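You operate a simulated robot arm through the tools that you are given. There is no shell and no other tool. Be economical: measure what you need, move in short steps, check, and stop when the job is done.

Carry out the task below with a simulated robot arm. There is one attempt and no reset: what you move stays moved.

TASK
Finish the corner: one long rivet through the bracket into the cross tube.
Fine: keep it clamped for that; then orange riveter back and both clamp levers loose. Set down upright: orange riveter.

Only the result counts: the job must be done as asked and must still hold three seconds after the hand-in. Knocking over, shifting, dropping, spilling or breaking anything else fails it.

THE ROBOT
A 6-joint arm with a two-finger parallel gripper, fixed in place. Base frame: the origin is at the foot of the arm, x ahead of it, y to its left, z up; the work surface is at about z = 0.012. Units: m, rad, N and s.
With the tool pointing down near the work surface it reaches from about 0.14 to 0.58 m from the base axis. Its first joint turns from -1.152 to 1.152 rad. Payload 2.1 kg.
The tool frame sits at the grasp point between the pads (the TCP): z along the fingers, y along the line on which they close. The tips reach 0.03 m beyond it. The gripper opens to 0.094 m. The fingers are 0.028 m wide and 0.01 m thick; the gripper's body (0.05 by 0.096 m) begins 0.055 m behind the TCP.
Orientation is told as [roll, pitch, yaw] about the base's x, y, z axes, in that order, counted from this pose: with the fingers straight down and closing along the base's y, the tool's x points along the base's -x, its y along +y and its z along -z.

THE INTERFACE
- The arm moves only by the tool drive_tool. Its argument "motion" is text: rows parted by semicolons, each of 7 numbers parted by spaces: the shift along the tool's x, y, z in m, then the turn, a rotation vector about the tool's x, y, z in rad, then the opening, from 0 (shut) to 1 (fully open). In form: dx dy dz rx ry rz gripper; .... A call has 1 to 8 rows; each row is the pose to reach, as a shift and turn from the pose commanded when the call began, along the tool's axes at that moment. Rows are played at 5 a second. More than 0.05 m and 0.15 rad between two rows, or a gripper value outside its range, and nothing of the call is played. Where a pose cannot be reached the arm comes as near as it can. A force on the tool above 40 N (or 10 N above the force at the start of the call, whichever is more), or a blocked arm, ends the call early, and 0.2 s more pass. The fingers move at their own pace (about 0.072 m/s each) and stop on an object; they squeeze with about 38 N. The grip force told is the motor's: it shows also when the fingers shut on nothing. Time passes only in rows, and 0.2 s behind the last, so rows that repeat a pose let the fingers close. It gives the time, the measured TCP pose, the force on the tool (base axes), the opening and the grip force at its end, in the units of the frame above (readings bear some noise), with the torque about the TCP (base axes, N m) and any sound that the robot's microphone picked up, and new pictures: "show" is both (left out), scene, wrist or none.
- Cameras (640 x 400 px; columns grow to the right, rows downward): "scene" is fixed at [0.0613, -0.3769, 0.4989]; the picture's right is [0.75, -0.66, 0.00], its down [-0.33, -0.38, -0.86] and it looks along [0.57, 0.65, -0.51] (base axes); focal length 249 px, centre (320, 200). "wrist" rides on the gripper at [0.076, 0.014, -0.102] in the tool frame; the picture's right is [-0.18, 0.98, 0.00], its down [-0.75, -0.14, -0.64] and it looks along [-0.63, -0.12, 0.77] (tool axes); focal length 243 px, centre (320, 200). There is no depth. A picture from a camera that has moved, and an enlarged one, comes with that camera's place and axes in the base frame and with its lens. The place of the scene camera against the robot may be out by one fixed shift of up to 0.012 m in any direction.
- inspect(camera, box): a new picture of the part [left, top, right, bottom] of that camera's present view, enlarged. It takes no simulated time.
- hand_in(): hands the job in; it is judged then, once.

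Work in short steps. Places have to be worked out from the pictures, the camera data and where the tool is seen: move nearer, look again, correct. Check each grasp and each placing, and mend what went wrong. You have 120 turns and 200 pictures in all, those below and enlarged ones among them. Open the gripper and draw the arm clear of the work before you hand the job in, unless the task says otherwise; then end with one line.

The tools are called after "Call:" by a JSON object that holds its "name" and its "arguments". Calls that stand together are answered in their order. drive_tool: Moves the arm, as the interface text tells. Its arguments: {"type":"object","properties":{"motion":{"type":"string"},"show":{"type":"string","enum":["both","scene","wrist","none"]}},"required":["motion"]} The other tools are called the same way: inspect (camera, box) takes an enlarged picture of a part of a camera's view; hand_in () hands the job in.

At the start:

```text
time_s: 0.0
tool_pos: [0.3374, -0.1858, 0.3888]
ee_rot: [0.001, -0.001, 0.002]
wrist_force: [0.0, 0.1, -0.2]
moment: [0.0, 0.0, -0.02]
gripper_width: 0.0942
finger_force: 0.1
```

scene: 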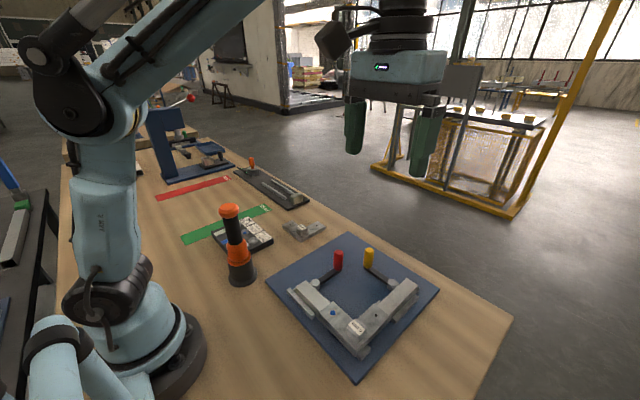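
wrist: 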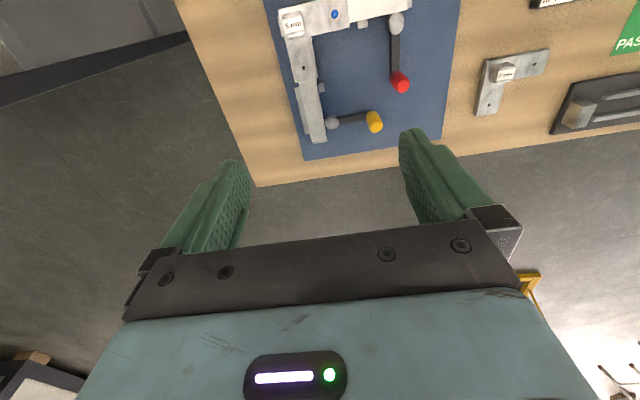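

I start by looking closely at the workbench to identify the riveter, the rivets, the fixture and the clamps.

Call:
{"name": "inspect", "arguments": {"camera": "scene", "box": [140, 90, 340, 290]}}

Call:
{"name": "inspect", "arguments": {"camera": "scene", "box": [250, 220, 450, 390]}}

Call:
{"name": "inspect", "arguments": {"camera": "wrist", "box": [260, 0, 640, 170]}}

```text
2.00 times, centred on (240, 190) of scene
camera zoom: at [0.0613, -0.3769, 0.4989], right [0.75, -0.66, 0.0], down [-0.33, -0.38, -0.86], along [0.57, 0.65, -0.51], focal length 497 px, centre (480, 220)
```

zoom: 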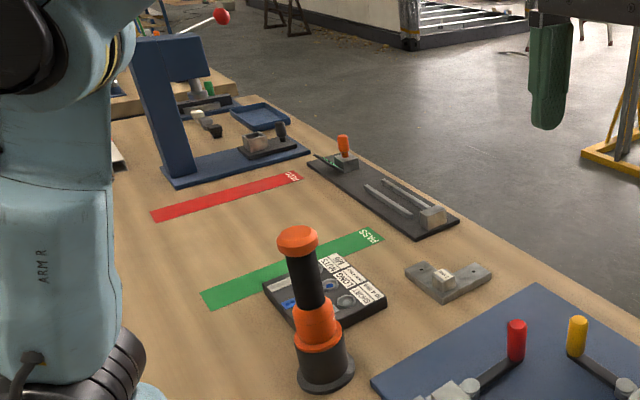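

```text
2.35 times, centred on (350, 305) of scene
camera zoom: at [0.0613, -0.3769, 0.4989], right [0.75, -0.66, 0.0], down [-0.33, -0.38, -0.86], along [0.57, 0.65, -0.51], focal length 585 px, centre (249, -47)
```

zoom: 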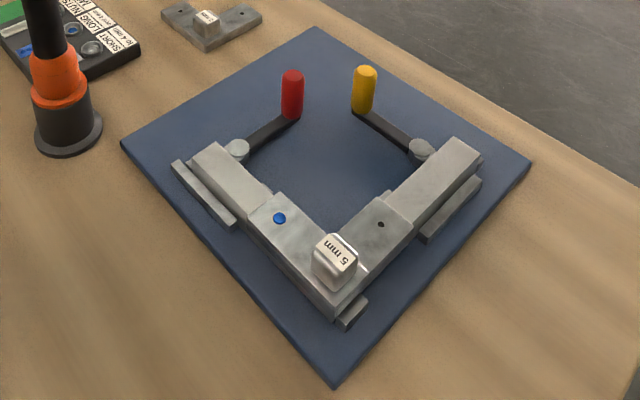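

```text
1.68 times, centred on (450, 85) of wrist
camera zoom: at [0.2617, -0.1728, 0.4909], right [0.18, 0.98, 0.0], down [0.75, -0.14, 0.64], along [0.63, -0.12, -0.77], focal length 409 px, centre (101, 394)
```

zoom: 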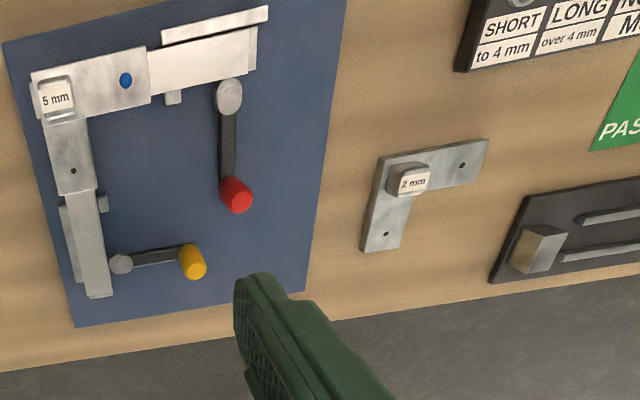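

The bracket has a "5 mm" tag, one blue-headed rivet already set, and one open hole on the cross tube. I move toward the riveter and tray and turn the wrist camera to read the tray.

Call:
{"name": "drive_tool", "arguments": {"motion": "0.011 0.022 0.003 0 0 -0.13 1;0.022 0.044 0.006 0 0 -0.26 1;0.033 0.066 0.009 0 0 -0.39 1;0.044 0.088 0.012 0 0 -0.52 1;0.055 0.11 0.015 0 0 -0.65 1;0.066 0.132 0.018 0 0 -0.78 1;0.077 0.154 0.021 0 0 -0.91 1;0.088 0.176 0.024 0 0 -1.04 1"}}

```text
time_s: 1.8
tool_pos: [0.2495, -0.0112, 0.3654]
ee_rot: [-0.002, -0.002, 1.044]
wrist_force: [-0.4, -0.3, 0.6]
moment: [-0.01, -0.04, -0.02]
gripper_width: 0.0938
finger_force: 0.1
camera wrist: at [0.1992, -0.0698, 0.4672], right [-0.76, 0.65, 0.0], down [0.5, 0.58, 0.64], along [0.42, 0.49, -0.77], focal length 243 px, centre (320, 200)
```

scene: 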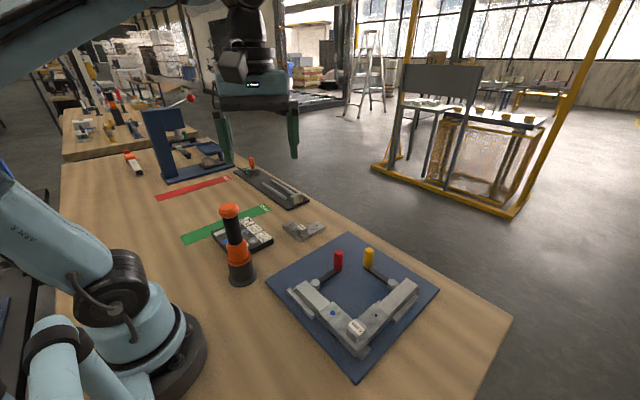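
wrist: 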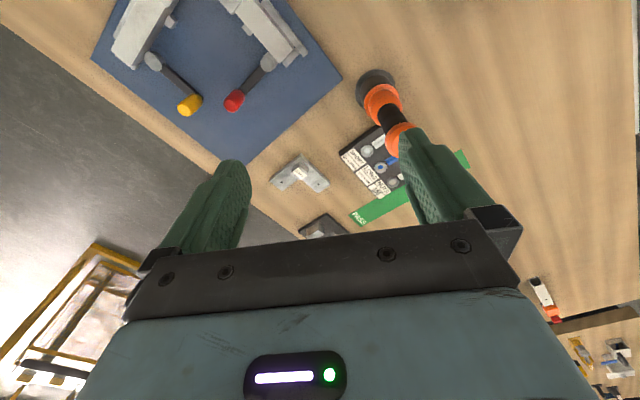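

Call:
{"name": "inspect", "arguments": {"camera": "wrist", "box": [310, 60, 470, 160]}}

Call:
{"name": "inspect", "arguments": {"camera": "wrist", "box": [260, 110, 420, 240]}}

Call:
{"name": "inspect", "arguments": {"camera": "scene", "box": [200, 195, 290, 290]}}

```text
4.00 times, centred on (390, 110) of wrist
camera zoom: at [0.1992, -0.0698, 0.4672], right [-0.76, 0.65, 0.0], down [0.5, 0.58, 0.64], along [0.42, 0.49, -0.77], focal length 970 px, centre (40, 560)
```

zoom: 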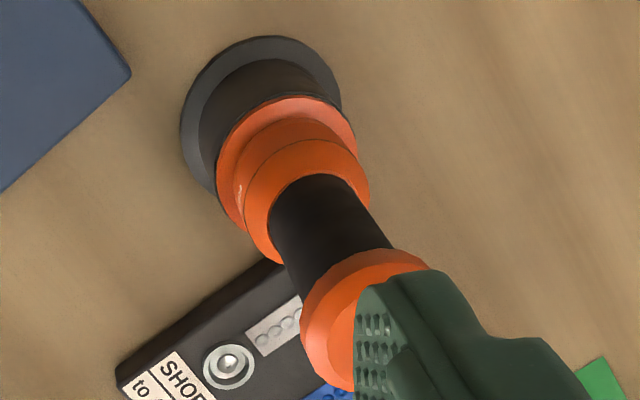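

```text
3.08 times, centred on (340, 175) of wrist
camera zoom: at [0.1992, -0.0698, 0.4672], right [-0.76, 0.65, 0.0], down [0.5, 0.58, 0.64], along [0.42, 0.49, -0.77], focal length 746 px, centre (258, 277)
```

zoom: 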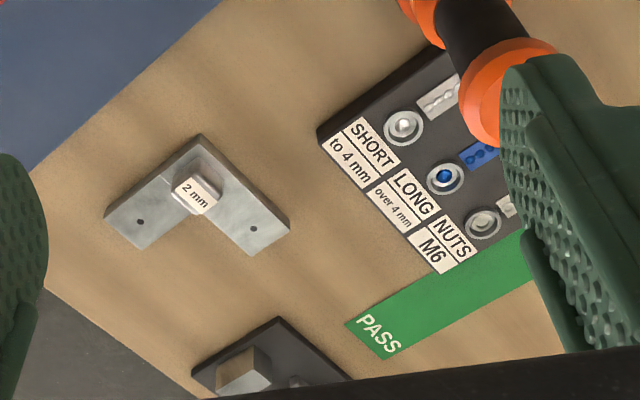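

```text
4.21 times, centred on (245, 242) of scene
camera zoom: at [0.0613, -0.3769, 0.4989], right [0.75, -0.66, 0.0], down [-0.33, -0.38, -0.86], along [0.57, 0.65, -0.51], focal length 1047 px, centre (636, 21)
```

zoom: 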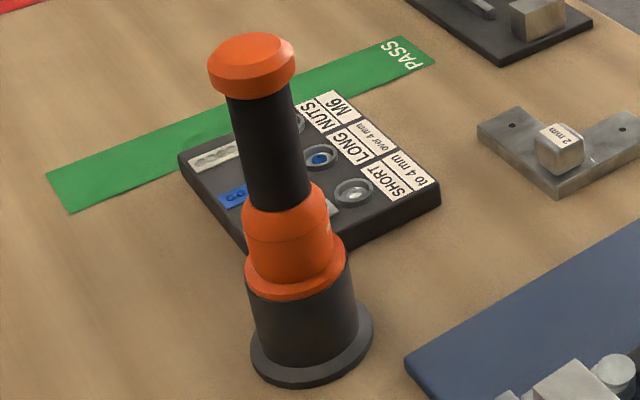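

The LONG cell (over 4 mm) is the blue one, and it suits the 5 mm bracket. I place the orange riveter at about (0.211, 0.090), top near z 0.21, so I move above it and return the yaw to 0.

Call:
{"name": "drive_tool", "arguments": {"motion": "-0.009 0.0105 0.004 0 0 0.1305 1;-0.017 0.021 0.008 0 0 0.261 1;-0.0257 0.0316 0.012 0 0 0.391 1;-0.034 0.042 0.016 0 0 0.522 1;-0.043 0.053 0.02 0 0 0.652 1;-0.051 0.063 0.024 0 0 0.783 1;-0.06 0.074 0.028 0 0 0.913 1;-0.0685 0.0844 0.035 0 0 1.044 1"}}

```text
time_s: 3.6
tool_pos: [0.2101, 0.0906, 0.3301]
ee_rot: [0.001, -0.001, -0.004]
wrist_force: [0.6, -0.6, 0.0]
moment: [0.01, -0.01, 0.01]
gripper_width: 0.0942
finger_force: 0.1
camera wrist: at [0.135, 0.1053, 0.432], right [0.19, 0.98, 0.0], down [0.75, -0.14, 0.64], along [0.63, -0.12, -0.77], focal length 243 px, centre (320, 200)
```

scene: 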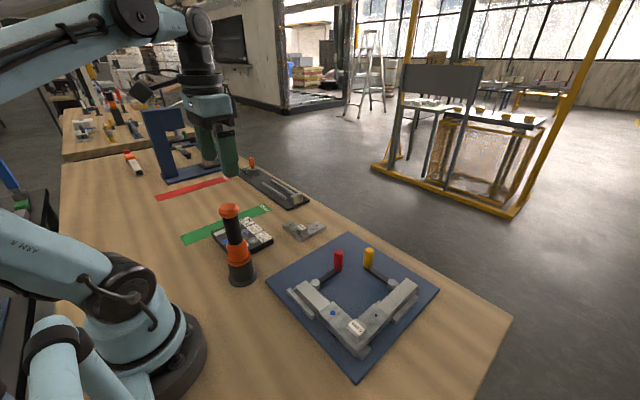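
wrist: 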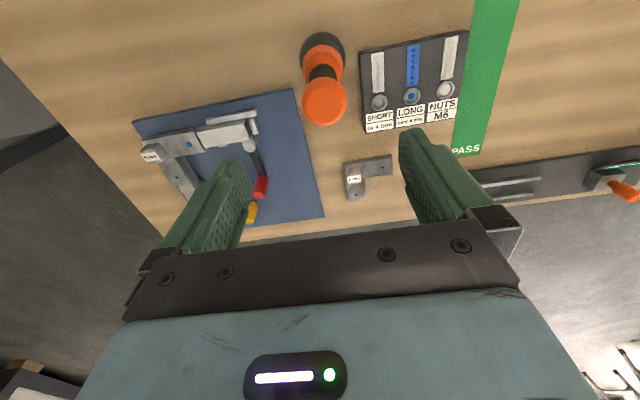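

Call:
{"name": "inspect", "arguments": {"camera": "wrist", "box": [280, 20, 480, 145]}}

Call:
{"name": "inspect", "arguments": {"camera": "wrist", "box": [125, 75, 325, 230]}}

```text
3.20 times, centred on (380, 82) of wrist
camera zoom: at [0.135, 0.1053, 0.432], right [0.19, 0.98, 0.0], down [0.75, -0.14, 0.64], along [0.63, -0.12, -0.77], focal length 776 px, centre (128, 576)
```

zoom: 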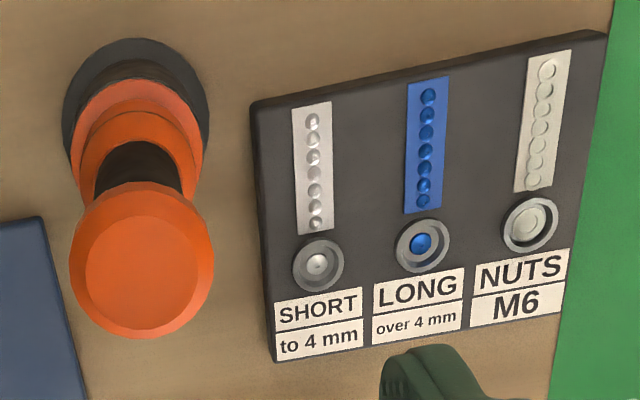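

```text
2.58 times, centred on (225, 152) of wrist
camera zoom: at [0.135, 0.1053, 0.432], right [0.19, 0.98, 0.0], down [0.75, -0.14, 0.64], along [0.63, -0.12, -0.77], focal length 626 px, centre (565, 323)
```

zoom: 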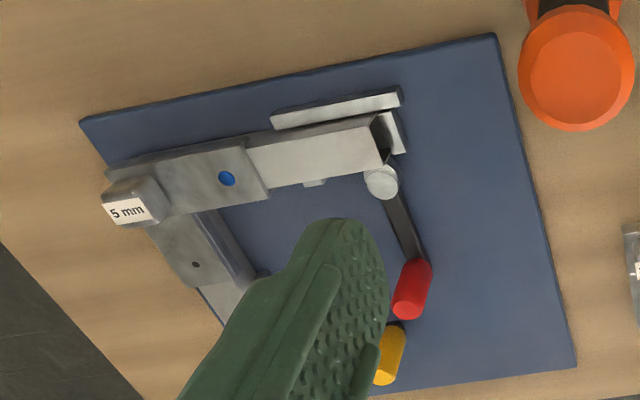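

The cap is centred near (0.207, 0.095). I descend with the fingers open to straddle the black grip at TCP z of about 0.17; the feeder cup for LONG lies near (0.282, 0.226).

Call:
{"name": "drive_tool", "arguments": {"motion": "0.004 0.004 0.025 0 0 0 1;0.004 0.004 0.05 0 0 0 1;0.004 0.004 0.075 0 0 0 1;0.004 0.004 0.1 0 0 0 1;0.004 0.004 0.12 0 0 0 1;0.004 0.004 0.14 0 0 0 1;0.004 0.004 0.158 0 0 0 1"}}

```text
time_s: 5.2
tool_pos: [0.2069, 0.0961, 0.1725]
ee_rot: [0.0, -0.001, -0.002]
wrist_force: [-0.5, 0.9, -0.3]
moment: [-0.02, 0.05, 0.0]
gripper_width: 0.094
finger_force: 0.2
camera wrist: at [0.1321, 0.1093, 0.2734], right [0.19, 0.98, 0.0], down [0.75, -0.14, 0.64], along [0.63, -0.12, -0.77], focal length 243 px, centre (320, 200)
```

scene: 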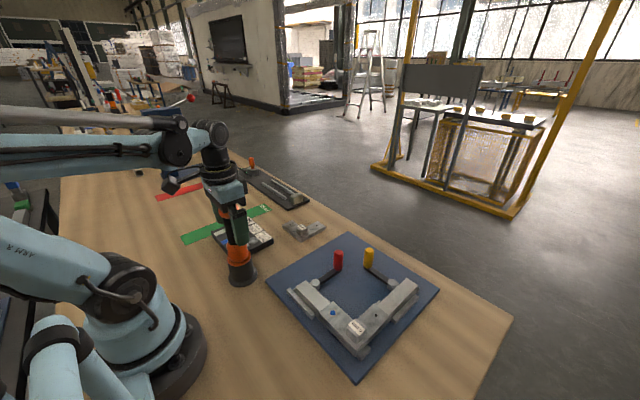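
wrist: 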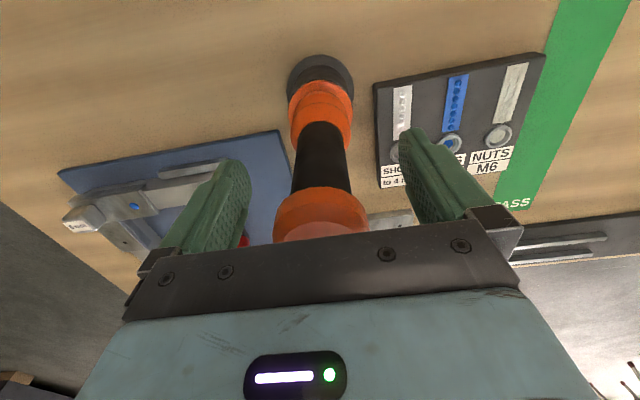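

The grip sits centred between the pads with the cap clear of the palm, so I close.

Call:
{"name": "drive_tool", "arguments": {"motion": "0 0 0 0 0 0 0.5;0 0 0 0 0 0 0.25;0 0 0 0 0 0 0;0 0 0 0 0 0 0;0 0 0 0 0 0 0", "show": "wrist"}}

```text
time_s: 6.4
tool_pos: [0.2078, 0.0941, 0.1724]
ee_rot: [0.001, -0.003, 0.0]
wrist_force: [1.2, 0.6, 0.3]
moment: [0.06, -0.1, -0.03]
gripper_width: 0.0419
finger_force: 38.3
camera wrist: at [0.1321, 0.1093, 0.2737], right [0.19, 0.98, 0.0], down [0.75, -0.14, 0.64], along [0.63, -0.12, -0.77], focal length 243 px, centre (320, 200)
```

wrist: 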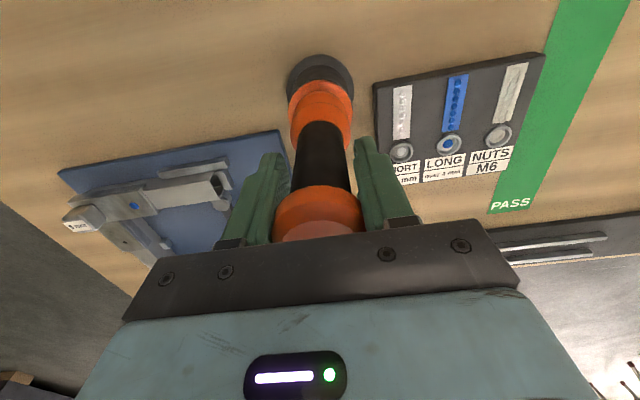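

The opening of 0.042 may mean the pads are on the cap rather than the black grip; I check.

Call:
{"name": "inspect", "arguments": {"camera": "wrist", "box": [220, 40, 420, 250]}}

Call:
{"name": "inspect", "arguments": {"camera": "scene", "box": [180, 160, 300, 290]}}

```text
1.90 times, centred on (320, 145) of wrist
camera zoom: at [0.1321, 0.1093, 0.2737], right [0.19, 0.98, 0.0], down [0.75, -0.14, 0.64], along [0.63, -0.12, -0.77], focal length 462 px, centre (320, 305)
```

zoom: 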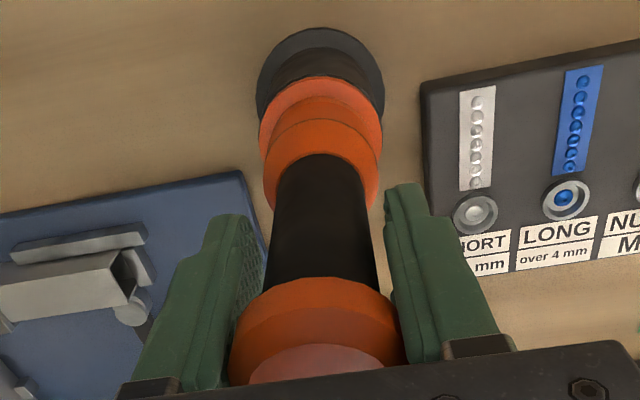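

```text
3.08 times, centred on (240, 225) of scene
camera zoom: at [0.0613, -0.3769, 0.4989], right [0.75, -0.66, 0.0], down [-0.33, -0.38, -0.86], along [0.57, 0.65, -0.51], focal length 765 px, centre (566, 123)
```

zoom: 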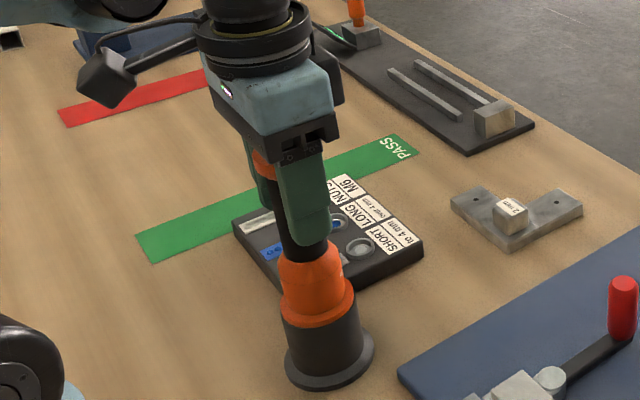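

The pads hold the orange cap, since the black grip below it is narrower. I test that hold with a small 3 cm lift before trusting it.

Call:
{"name": "drive_tool", "arguments": {"motion": "0 0 -0.01 0 0 0 0;0 0 -0.02 0 0 0 0;0 0 -0.03 0 0 0 0;0 0 -0.03 0 0 0 0"}}

```text
time_s: 7.4
tool_pos: [0.2079, 0.0946, 0.2016]
ee_rot: [0.001, -0.002, -0.002]
wrist_force: [-0.6, 0.1, -4.3]
moment: [0.03, 0.02, -0.02]
gripper_width: 0.0416
finger_force: 37.9
camera wrist: at [0.1319, 0.1092, 0.3038], right [0.19, 0.98, 0.0], down [0.75, -0.14, 0.64], along [0.63, -0.12, -0.77], focal length 243 px, centre (320, 200)
```

scene: 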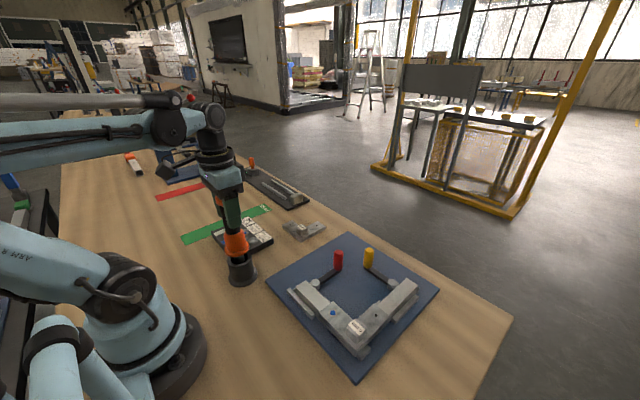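
wrist: 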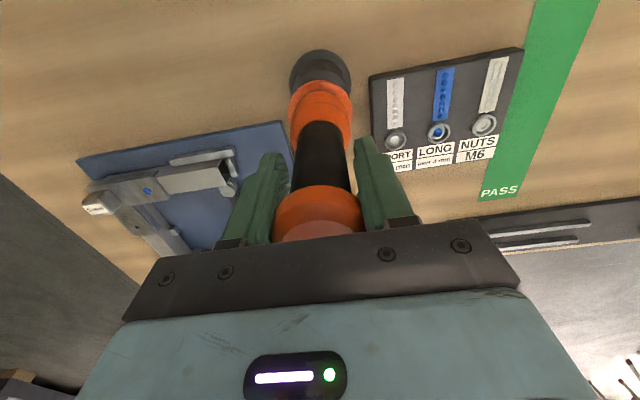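

The hold is firm (4.3 N) and the black cup seems to stay behind as a holster. I lift further to see the nose.

Call:
{"name": "drive_tool", "arguments": {"motion": "0 0 -0.02 0 0 0 0;0 0 -0.04 0 0 0 0;0 0 -0.06 0 0 0 0;0 0 -0.08 0 0 0 0;0 0 -0.1 0 0 0 0;0 0 -0.1 0 0 0 0"}}

Call:
{"name": "inspect", "arguments": {"camera": "scene", "box": [190, 140, 290, 290]}}

```text
time_s: 8.8
tool_pos: [0.2073, 0.0948, 0.3013]
ee_rot: [0.001, -0.002, -0.003]
wrist_force: [0.5, 0.4, -4.4]
moment: [0.01, -0.01, 0.01]
gripper_width: 0.0416
finger_force: 38.3
camera wrist: at [0.1316, 0.1094, 0.4035], right [0.19, 0.98, 0.0], down [0.75, -0.14, 0.64], along [0.63, -0.12, -0.77], focal length 243 px, centre (320, 200)
```

scene: 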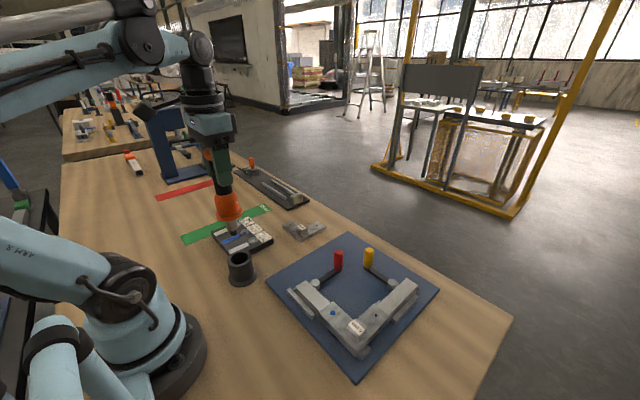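
wrist: 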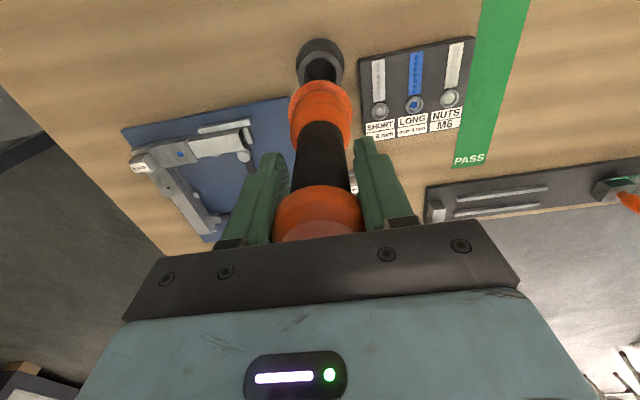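

```text
2.67 times, centred on (240, 215) of scene
camera zoom: at [0.0613, -0.3769, 0.4989], right [0.75, -0.66, 0.0], down [-0.33, -0.38, -0.86], along [0.57, 0.65, -0.51], focal length 663 px, centre (533, 160)
```

zoom: 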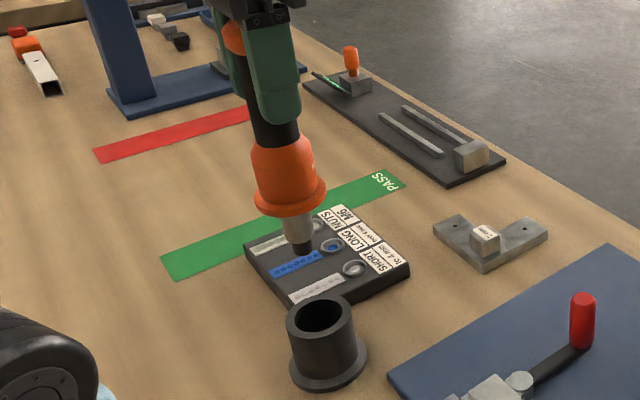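

The nose tip is about 0.158 m below the TCP. Triangulated from two views, the LONG pickup cup is at about (0.283, 0.227, 0.023), so I move the nose over it with clearance.

Call:
{"name": "drive_tool", "arguments": {"motion": "-0.0125 0.022 0 0 0 0 0;-0.025 0.044 0 0 0 0 0;-0.0375 0.066 0.01 0 0 0 0;-0.05 0.088 0.025 0 0 0 0;-0.0625 0.11 0.04 0 0 0 0;-0.075 0.1325 0.055 0 0 0 0;-0.075 0.1325 0.075 0 0 0 0;-0.075 0.1325 0.075 0 0 0 0"}}

Call:
{"name": "inspect", "arguments": {"camera": "scene", "box": [200, 170, 300, 260]}}

Call:
{"name": "inspect", "arguments": {"camera": "wrist", "box": [250, 30, 400, 150]}}

```text
time_s: 10.6
tool_pos: [0.2829, 0.2271, 0.2284]
ee_rot: [0.0, 0.0, -0.004]
wrist_force: [0.3, 0.0, -4.4]
moment: [-0.01, -0.01, 0.01]
gripper_width: 0.0418
finger_force: 38.4
camera wrist: at [0.2066, 0.2415, 0.329], right [0.19, 0.98, 0.0], down [0.75, -0.14, 0.64], along [0.63, -0.12, -0.77], focal length 243 px, centre (320, 200)
```

scene: 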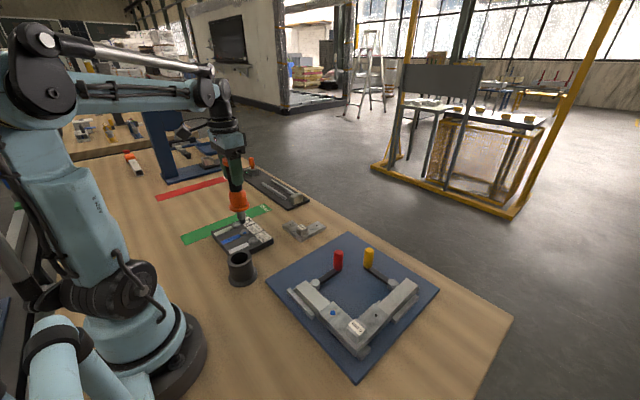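
wrist: 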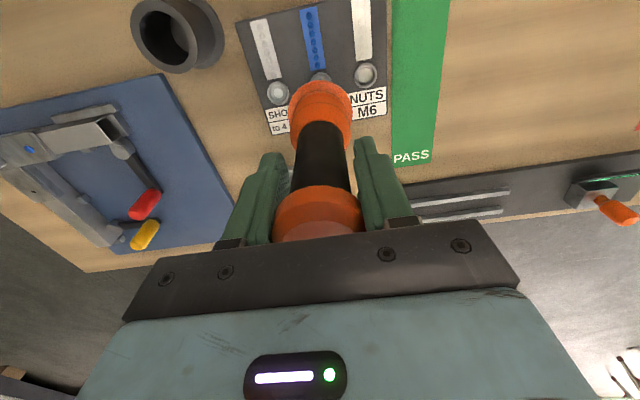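

```text
4.44 times, centred on (250, 215) of scene
camera zoom: at [0.0613, -0.3768, 0.499], right [0.75, -0.66, 0.0], down [-0.33, -0.38, -0.86], along [0.57, 0.65, -0.51], focal length 1105 px, centre (631, 133)
```

zoom: 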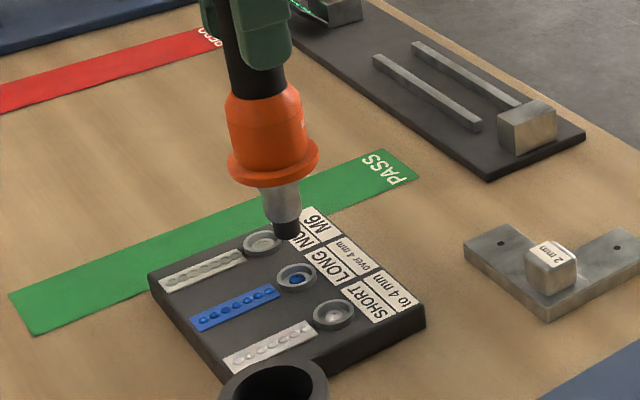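

```text
3.33 times, centred on (325, 90) of wrist
camera zoom: at [0.2066, 0.2415, 0.329], right [0.19, 0.98, 0.0], down [0.75, -0.14, 0.64], along [0.63, -0.12, -0.77], focal length 809 px, centre (303, 567)
```

zoom: 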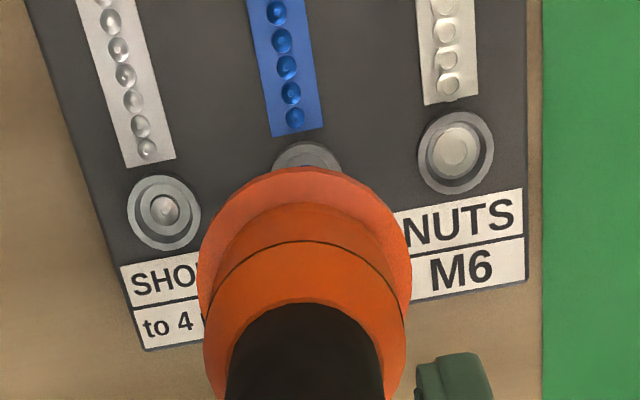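

The nose lines up over the LONG cup in both views, about 4 cm above it. I descend 3 cm and check.

Call:
{"name": "drive_tool", "arguments": {"motion": "0 0 0.01 0 0 0 0;0 0 0.02 0 0 0 0;0 0 0.03 0 0 0 0;0 0 0.03 0 0 0 0", "show": "none"}}

Call:
{"name": "inspect", "arguments": {"camera": "scene", "box": [210, 195, 280, 255]}}

Call:
{"name": "inspect", "arguments": {"camera": "wrist", "box": [250, 30, 400, 150]}}

```text
time_s: 11.6
tool_pos: [0.283, 0.2282, 0.1976]
ee_rot: [0.001, -0.003, -0.002]
wrist_force: [0.3, 0.0, -4.4]
moment: [0.01, 0.01, 0.01]
gripper_width: 0.0416
finger_force: 38.2
```

```text
6.67 times, centred on (245, 225) of scene
camera zoom: at [0.0613, -0.3769, 0.499], right [0.75, -0.66, 0.0], down [-0.33, -0.38, -0.86], along [0.57, 0.65, -0.51], focal length 1658 px, centre (820, 33)
```

zoom: 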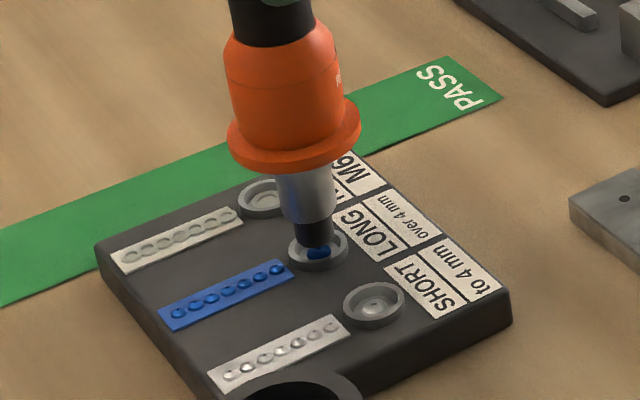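

```text
3.33 times, centred on (325, 90) of wrist
camera zoom: at [0.2066, 0.2416, 0.2991], right [0.19, 0.98, 0.0], down [0.75, -0.14, 0.64], along [0.63, -0.12, -0.77], focal length 809 px, centre (303, 567)
```

zoom: 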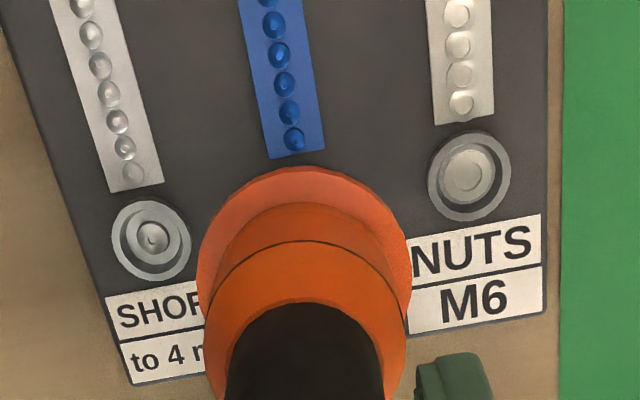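

Nose is about 1 cm above the rivet and centred. I press down slowly, watching force and sound.

Call:
{"name": "drive_tool", "arguments": {"motion": "0 0 0.003 0 0 0 0;0 0 0.006 0 0 0 0;0 0 0.009 0 0 0 0;0 0 0.011 0 0 0 0;0 0 0.011 0 0 0 0", "show": "none"}}

Call:
{"name": "inspect", "arguments": {"camera": "scene", "box": [210, 195, 280, 255]}}

```text
time_s: 12.8
tool_pos: [0.2819, 0.2275, 0.1852]
ee_rot: [0.0, -0.003, -0.003]
wrist_force: [0.4, -0.6, -2.3]
moment: [0.03, -0.04, 0.01]
gripper_width: 0.0419
finger_force: 38.3
```

```text
6.67 times, centred on (245, 225) of scene
camera zoom: at [0.0613, -0.3769, 0.499], right [0.75, -0.66, 0.0], down [-0.33, -0.38, -0.86], along [0.57, 0.65, -0.51], focal length 1658 px, centre (820, 33)
```

zoom: 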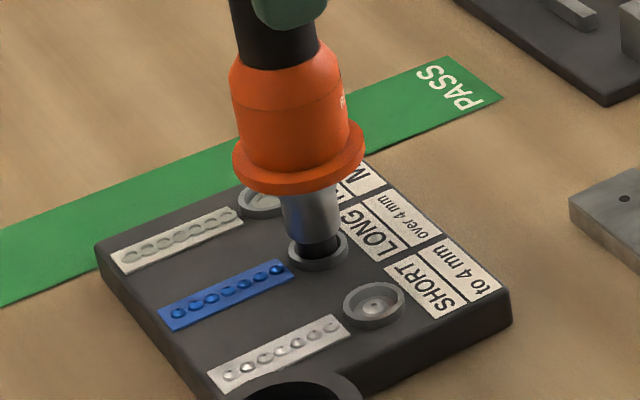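

Contact is just starting (force rose about 2 N), with the nose inside the cup. I press a few mm further.

Call:
{"name": "drive_tool", "arguments": {"motion": "0 0 0.001 0 0 0 0;0 0 0.002 0 0 0 0;0 0 0.003 0 0 0 0;0 0 0.004 0 0 0 0;0 0 0.004 0 0 0 0", "show": "none"}}

```text
time_s: 14.0
tool_pos: [0.2836, 0.2271, 0.182]
ee_rot: [0.001, -0.001, -0.001]
wrist_force: [-0.3, 0.3, 1.9]
moment: [-0.07, 0.0, -0.03]
gripper_width: 0.0416
finger_force: 37.8
```

Call:
{"name": "drive_tool", "arguments": {"motion": "0 0 0.001 0 0 0 0;0 0 0.002 0 0 0 0;0 0 0.003 0 0 0 0;0 0 0.004 0 0 0 0;0 0 0.005 0 0 0 0;0 0 0.005 0 0 0 0", "show": "none"}}

Call:
{"name": "inspect", "arguments": {"camera": "scene", "box": [210, 195, 280, 255]}}

Call:
{"name": "inspect", "arguments": {"camera": "wrist", "box": [220, 40, 420, 250]}}

```text
time_s: 15.4
tool_pos: [0.2817, 0.2281, 0.1782]
ee_rot: [0.001, -0.002, -0.003]
wrist_force: [1.0, 0.5, 7.7]
moment: [0.01, -0.05, 0.03]
gripper_width: 0.0414
finger_force: 38.1
```

```text
6.67 times, centred on (245, 225) of scene
camera zoom: at [0.0613, -0.3769, 0.4989], right [0.75, -0.66, 0.0], down [-0.33, -0.38, -0.86], along [0.57, 0.65, -0.51], focal length 1658 px, centre (820, 33)
```

zoom: 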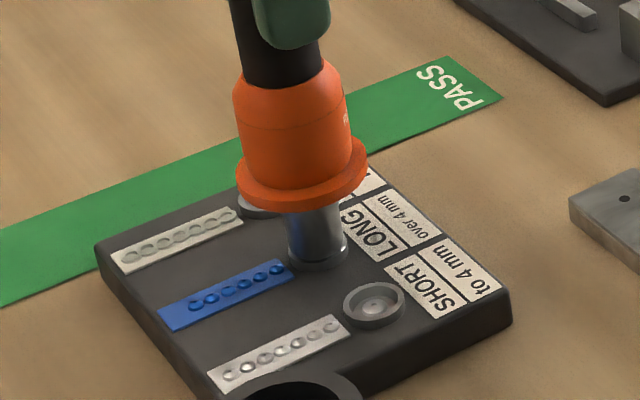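

```text
1.90 times, centred on (320, 145) of wrist
camera zoom: at [0.2069, 0.2416, 0.279], right [0.19, 0.98, 0.0], down [0.75, -0.14, 0.64], along [0.63, -0.12, -0.77], focal length 462 px, centre (320, 305)
```

zoom: 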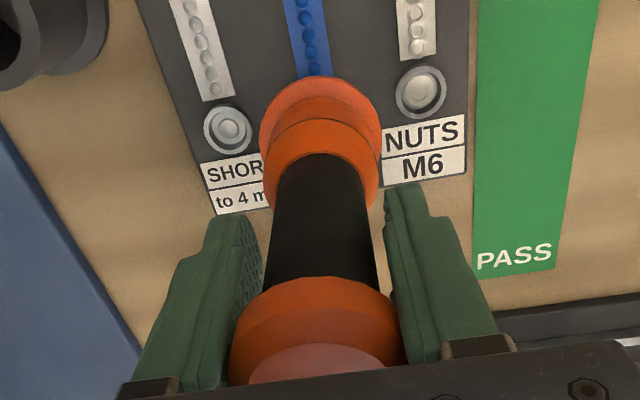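

The blue row shows one rivet fewer, so a long rivet appears to be loaded. I lift and check the nose.

Call:
{"name": "drive_tool", "arguments": {"motion": "0 0 -0.005 0 0 0 0;0 0 -0.015 0 0 0 0;0 0 -0.03 0 0 0 0;0 0 -0.05 0 0 0 0;0 0 -0.07 0 0 0 0;0 0 -0.07 0 0 0 0", "show": "none"}}

Call:
{"name": "inspect", "arguments": {"camera": "scene", "box": [200, 170, 290, 255]}}

```text
time_s: 16.8
tool_pos: [0.282, 0.2275, 0.248]
ee_rot: [-0.002, -0.002, -0.001]
wrist_force: [-0.1, -1.0, -3.9]
moment: [0.02, -0.02, 0.01]
gripper_width: 0.0415
finger_force: 38.5
```

```text
4.71 times, centred on (245, 212) of scene
camera zoom: at [0.0613, -0.3769, 0.499], right [0.75, -0.66, 0.0], down [-0.33, -0.38, -0.86], along [0.57, 0.65, -0.51], focal length 1170 px, centre (673, 141)
```

zoom: 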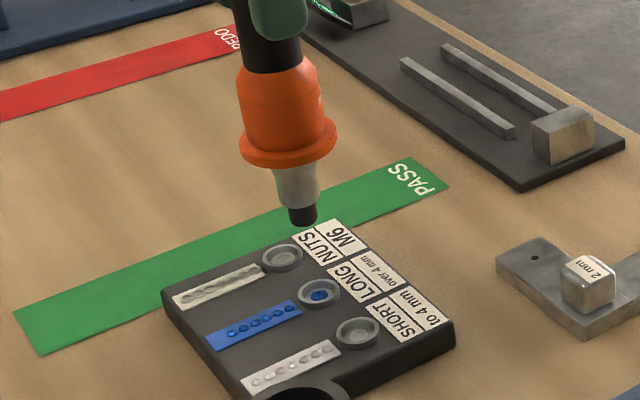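

Call:
{"name": "inspect", "arguments": {"camera": "scene", "box": [230, 198, 260, 224]}}

```text
15.38 times, centred on (245, 211) of scene
camera zoom: at [0.0613, -0.3769, 0.499], right [0.75, -0.66, 0.0], down [-0.33, -0.38, -0.86], along [0.57, 0.65, -0.51], focal length 3825 px, centre (1474, 31)
```

zoom: 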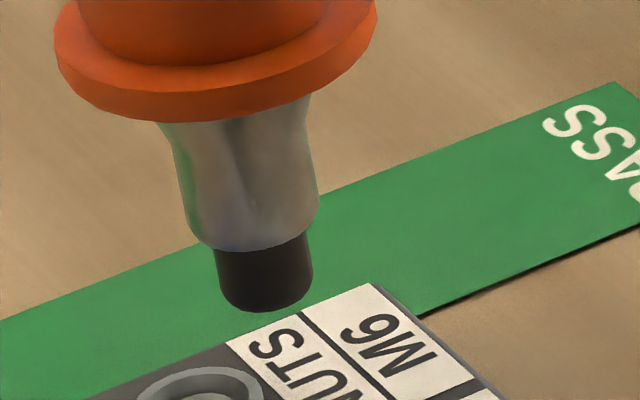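

The row count went 7→6 and the cup refilled, so I take the rivet as loaded. I carry the riveter high over to the fixture, stopping short of the hole to look.

Call:
{"name": "drive_tool", "arguments": {"motion": "0 -0.04 -0.02 0 0 0 0;0 -0.085 -0.04 0 0 0 0;0 -0.13 -0.05 0 0 0 0;0 -0.175 -0.05 0 0 0 0;0 -0.22 -0.05 0 0 0 0;0 -0.265 -0.05 0 0 0 0;0 -0.31 -0.05 0 0 0 0;0 -0.35 -0.05 0 0 0 0", "show": "none"}}

Call:
{"name": "drive_tool", "arguments": {"motion": "0.005 -0.04 0 0 0 0 0;0.01 -0.085 0 0 0 0 0;0.01 -0.095 0 0 0 0 0;0.01 -0.095 0 0 0 0 0"}}

Call:
{"name": "inspect", "arguments": {"camera": "wrist", "box": [220, 0, 420, 130]}}

Call:
{"name": "inspect", "arguments": {"camera": "scene", "box": [260, 200, 440, 340]}}

```text
time_s: 18.6
tool_pos: [0.2817, -0.1232, 0.2966]
ee_rot: [0.003, -0.001, -0.002]
wrist_force: [0.0, 0.5, -3.7]
moment: [-0.01, 0.03, 0.0]
gripper_width: 0.0422
finger_force: 38.0
```

```text
time_s: 19.6
tool_pos: [0.2722, -0.2189, 0.2971]
ee_rot: [0.001, -0.002, -0.004]
wrist_force: [-0.3, 0.5, -3.6]
moment: [-0.01, -0.01, 0.01]
gripper_width: 0.0417
finger_force: 38.3
camera wrist: at [0.1958, -0.204, 0.3989], right [0.19, 0.98, 0.0], down [0.75, -0.14, 0.64], along [0.63, -0.12, -0.77], focal length 243 px, centre (320, 200)
```

scene: 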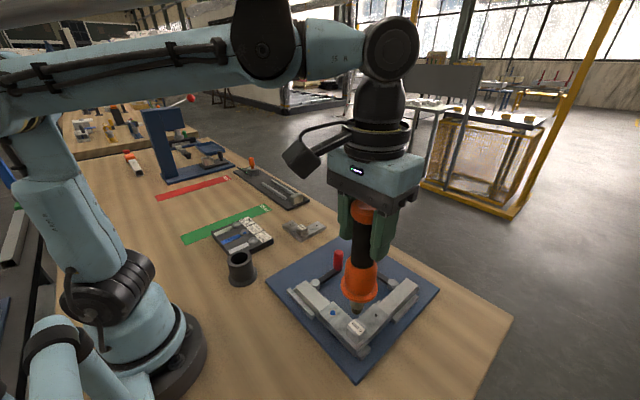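
wrist: 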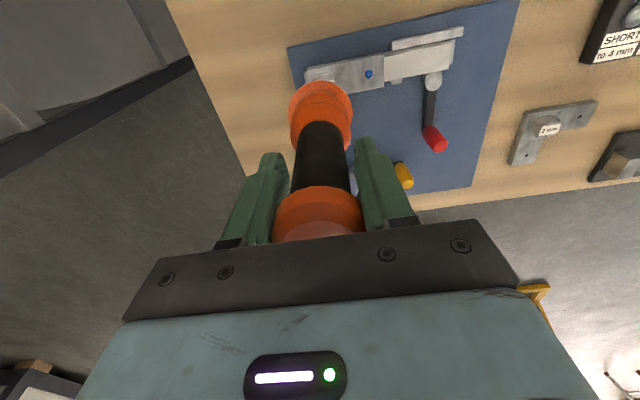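

```text
3.08 times, centred on (320, 65) of wrist
camera zoom: at [0.1958, -0.204, 0.3989], right [0.19, 0.98, 0.0], down [0.75, -0.14, 0.64], along [0.63, -0.12, -0.77], focal length 746 px, centre (320, 615)
```

zoom: 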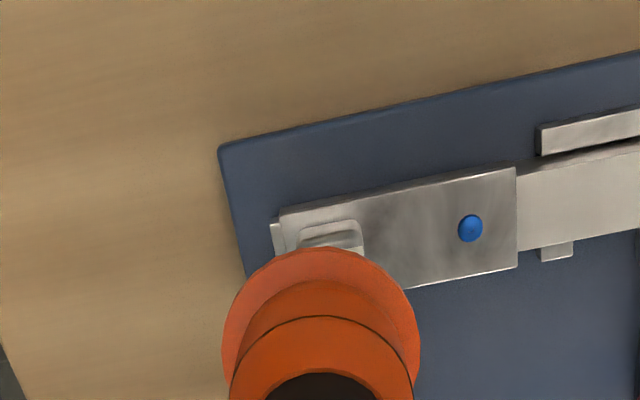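

```text
2.86 times, centred on (350, 270) of scene
camera zoom: at [0.0613, -0.3769, 0.4989], right [0.75, -0.66, 0.0], down [-0.33, -0.38, -0.86], along [0.57, 0.65, -0.51], focal length 710 px, centre (234, 0)
```

zoom: 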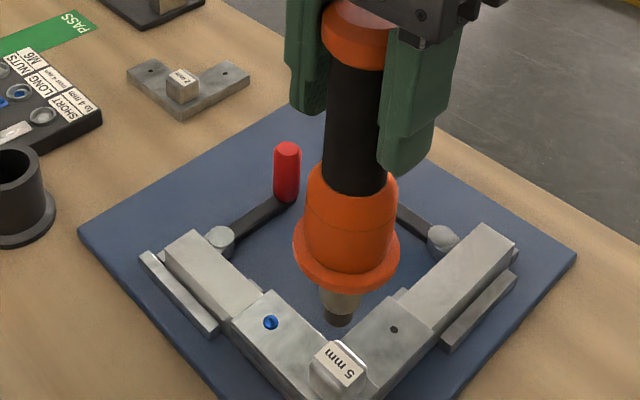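

The open hole is around (0.348, -0.214), with the bracket top near z 0.043. I move the nose above it, stopping about 2 cm high, and compare nose and hole in the scene view.

Call:
{"name": "drive_tool", "arguments": {"motion": "-0.02 0.001 0 0 0 0 0;-0.04 0.002 0 0 0 0 0;-0.06 0.0035 0.01 0 0 0 0;-0.077 0.0045 0.025 0 0 0 0;-0.077 0.0045 0.045 0 0 0 0;-0.077 0.0045 0.065 0 0 0 0;-0.077 0.0045 0.072 0 0 0 0;-0.077 0.0045 0.072 0 0 0 0", "show": "wrist"}}

Call:
{"name": "inspect", "arguments": {"camera": "scene", "box": [330, 270, 420, 345]}}

```text
time_s: 21.4
tool_pos: [0.3485, -0.2132, 0.2239]
ee_rot: [0.0, -0.003, 0.0]
wrist_force: [0.4, -0.2, -5.1]
moment: [-0.01, 0.04, -0.03]
gripper_width: 0.0418
finger_force: 37.9
camera wrist: at [0.273, -0.1992, 0.3267], right [0.19, 0.98, 0.0], down [0.75, -0.14, 0.64], along [0.63, -0.12, -0.77], focal length 243 px, centre (320, 200)
```

wrist: 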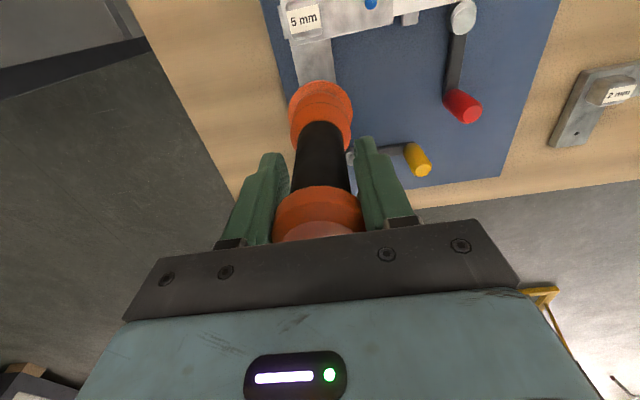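

```text
5.33 times, centred on (375, 308) of scene
camera zoom: at [0.0613, -0.3769, 0.4989], right [0.75, -0.66, 0.0], down [-0.33, -0.38, -0.86], along [0.57, 0.65, -0.51], focal length 1326 px, centre (27, -373)
```

zoom: 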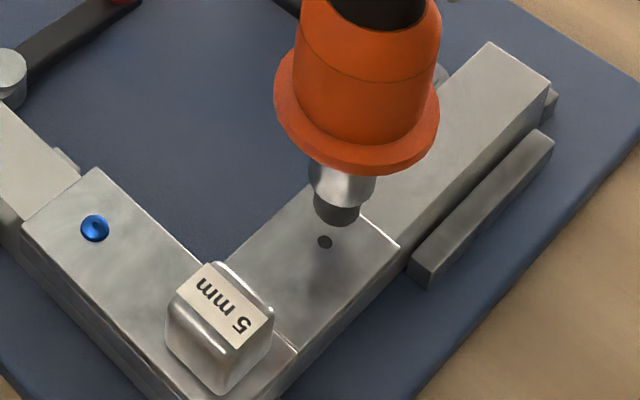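

Projecting the nose straight down, it would land about 2 mm to the right of the hole in this view. I shift by (-1.7, +1.5) mm, descend 1 cm and look again.

Call:
{"name": "drive_tool", "arguments": {"motion": "0.0017 0.0015 0.004 0 0 0 0;0.0017 0.0015 0.008 0 0 0 0;0.0017 0.0015 0.011 0 0 0 0;0.0017 0.0015 0.011 0 0 0 0", "show": "none"}}

Call:
{"name": "inspect", "arguments": {"camera": "scene", "box": [355, 290, 400, 327]}}

```text
time_s: 22.4
tool_pos: [0.3465, -0.2126, 0.2137]
ee_rot: [0.001, -0.003, -0.001]
wrist_force: [-0.2, 0.4, -4.3]
moment: [0.01, 0.0, 0.0]
gripper_width: 0.0416
finger_force: 37.6
```

```text
10.81 times, centred on (378, 308) of scene
camera zoom: at [0.0613, -0.3769, 0.4989], right [0.75, -0.66, 0.0], down [-0.33, -0.38, -0.86], along [0.57, 0.65, -0.51], focal length 2688 px, centre (-302, -973)
```

zoom: 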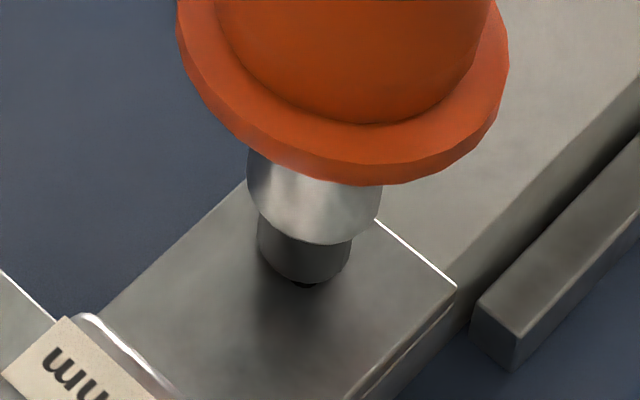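

Call:
{"name": "inspect", "arguments": {"camera": "scene", "box": [368, 306, 384, 320]}}

```text
16.00 times, centred on (376, 313) of scene
camera zoom: at [0.0613, -0.3769, 0.4989], right [0.75, -0.66, 0.0], down [-0.33, -0.38, -0.86], along [0.57, 0.65, -0.51], focal length 3978 px, centre (-576, -1608)
```

zoom: 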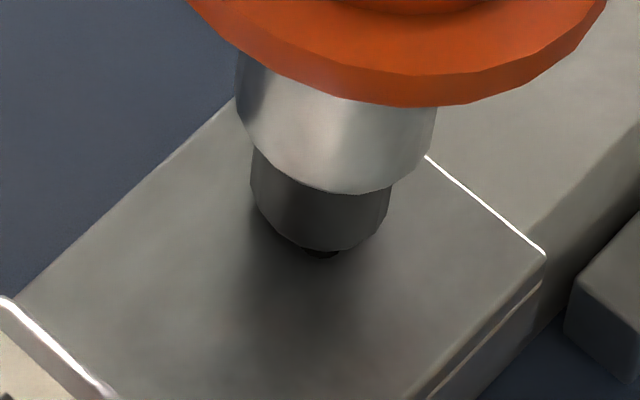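

The hole peeks out just under the nose. I correct by about 1 mm and descend 6 mm for another look.

Call:
{"name": "drive_tool", "arguments": {"motion": "-0.0009 -0.0008 0.002 0 0 0 0;-0.0009 -0.0008 0.004 0 0 0 0;-0.0009 -0.0008 0.006 0 0 0 0;-0.0009 -0.0008 0.006 0 0 0 0", "show": "none"}}

Call:
{"name": "inspect", "arguments": {"camera": "scene", "box": [368, 306, 384, 320]}}

```text
time_s: 23.4
tool_pos: [0.3478, -0.2122, 0.2086]
ee_rot: [0.002, -0.002, -0.003]
wrist_force: [-0.9, 1.8, 1.3]
moment: [0.27, 0.12, 0.02]
gripper_width: 0.0418
finger_force: 38.1
```

```text
16.00 times, centred on (376, 313) of scene
camera zoom: at [0.0613, -0.3769, 0.4989], right [0.75, -0.66, 0.0], down [-0.33, -0.38, -0.86], along [0.57, 0.65, -0.51], focal length 3978 px, centre (-576, -1608)
```

zoom: 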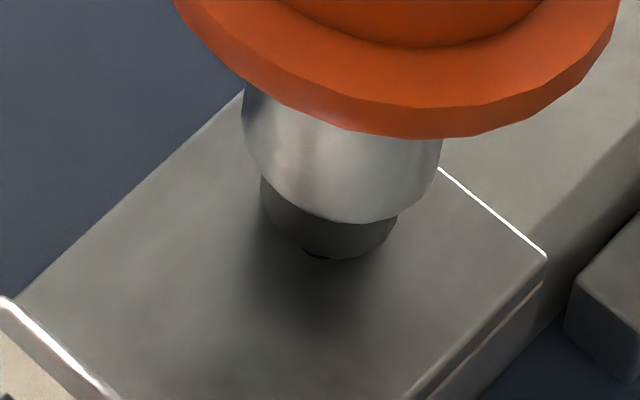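

Contact came earlier than expected, so the bracket top is higher (about 0.05) and the nose tip sits roughly 5 mm behind the hole. I lift off and shift by (-4.8, -3.0) mm.

Call:
{"name": "drive_tool", "arguments": {"motion": "0 0 -0.005 0 0 0 0;0 0 -0.01 0 0 0 0;0.0048 -0.003 -0.01 0 0 0 0;0.0048 -0.003 -0.01 0 0 0 0;0.0048 -0.003 -0.01 0 0 0 0", "show": "none"}}

Call:
{"name": "inspect", "arguments": {"camera": "scene", "box": [368, 306, 384, 320]}}

```text
time_s: 24.6
tool_pos: [0.3433, -0.2161, 0.2176]
ee_rot: [0.0, -0.001, -0.003]
wrist_force: [0.3, 0.1, -3.9]
moment: [0.01, 0.02, 0.0]
gripper_width: 0.0416
finger_force: 37.6
```

```text
16.00 times, centred on (376, 313) of scene
camera zoom: at [0.0613, -0.3769, 0.4989], right [0.75, -0.66, 0.0], down [-0.33, -0.38, -0.86], along [0.57, 0.65, -0.51], focal length 3978 px, centre (-576, -1608)
```

zoom: 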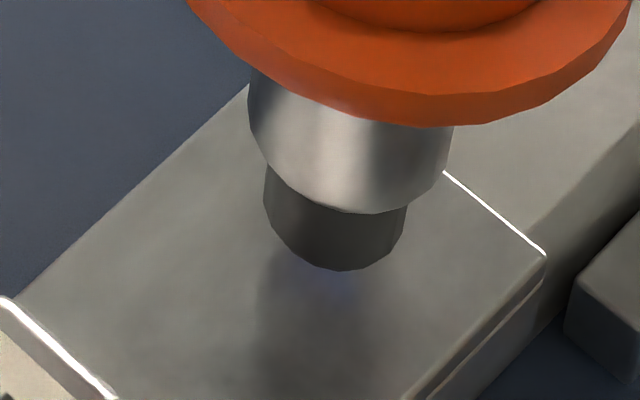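

A blue tint shows under the nose, so the rivet is loaded. The projected landing is still about 1.5 mm right of the hole, so I correct by (-1.2, +1.1) mm and descend to just before contact.

Call:
{"name": "drive_tool", "arguments": {"motion": "0.0012 0.0011 0 0 0 0 0;0.0012 0.0011 0.002 0 0 0 0;0.0012 0.0011 0.004 0 0 0 0;0.0012 0.0011 0.004 0 0 0 0", "show": "none"}}

Call:
{"name": "inspect", "arguments": {"camera": "scene", "box": [368, 306, 384, 320]}}

Call:
{"name": "inspect", "arguments": {"camera": "wrist", "box": [260, 40, 380, 130]}}

```text
time_s: 25.6
tool_pos: [0.3422, -0.2157, 0.215]
ee_rot: [0.0, -0.002, 0.0]
wrist_force: [0.0, -0.3, -3.9]
moment: [-0.03, 0.03, 0.01]
gripper_width: 0.0416
finger_force: 38.3
```

```text
16.00 times, centred on (376, 313) of scene
camera zoom: at [0.0613, -0.3769, 0.4989], right [0.75, -0.66, 0.0], down [-0.33, -0.38, -0.86], along [0.57, 0.65, -0.51], focal length 3978 px, centre (-576, -1608)
```

zoom: 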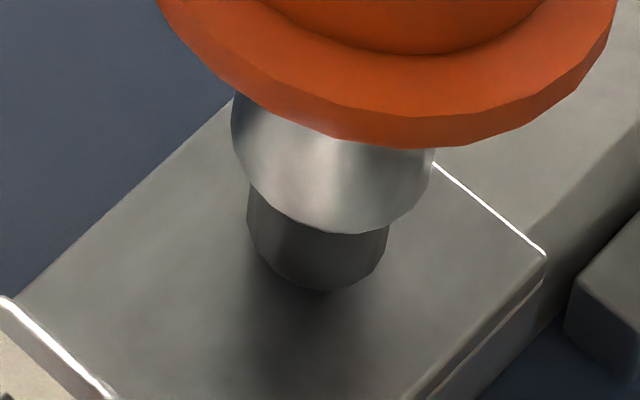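

```text
4.44 times, centred on (320, 85) of wrist
camera zoom: at [0.2661, -0.2007, 0.3162], right [0.19, 0.98, 0.0], down [0.75, -0.14, 0.64], along [0.63, -0.12, -0.77], focal length 1078 px, centre (320, 711)
```

zoom: 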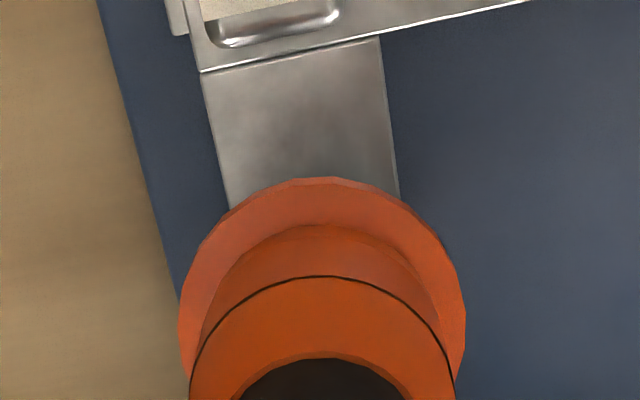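

Landing projects right onto the hole now. I press down gently, as at the feeder.

Call:
{"name": "drive_tool", "arguments": {"motion": "0 0 0.002 0 0 0 0;0 0 0.004 0 0 0 0;0 0 0.006 0 0 0 0;0 0 0.008 0 0 0 0;0 0 0.008 0 0 0 0", "show": "none"}}

Call:
{"name": "inspect", "arguments": {"camera": "scene", "box": [368, 306, 384, 320]}}

```text
time_s: 26.8
tool_pos: [0.3436, -0.2143, 0.2069]
ee_rot: [0.002, -0.001, -0.002]
wrist_force: [-0.8, -0.9, 2.7]
moment: [-0.13, 0.08, 0.02]
gripper_width: 0.0417
finger_force: 37.6
```

```text
16.00 times, centred on (376, 313) of scene
camera zoom: at [0.0613, -0.3769, 0.499], right [0.75, -0.66, 0.0], down [-0.33, -0.38, -0.86], along [0.57, 0.65, -0.51], focal length 3978 px, centre (-576, -1608)
```

zoom: 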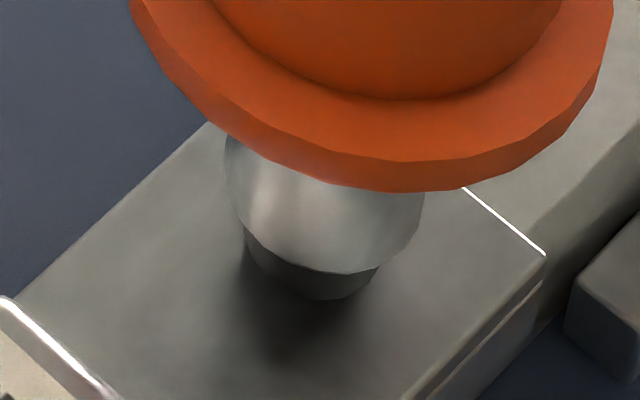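

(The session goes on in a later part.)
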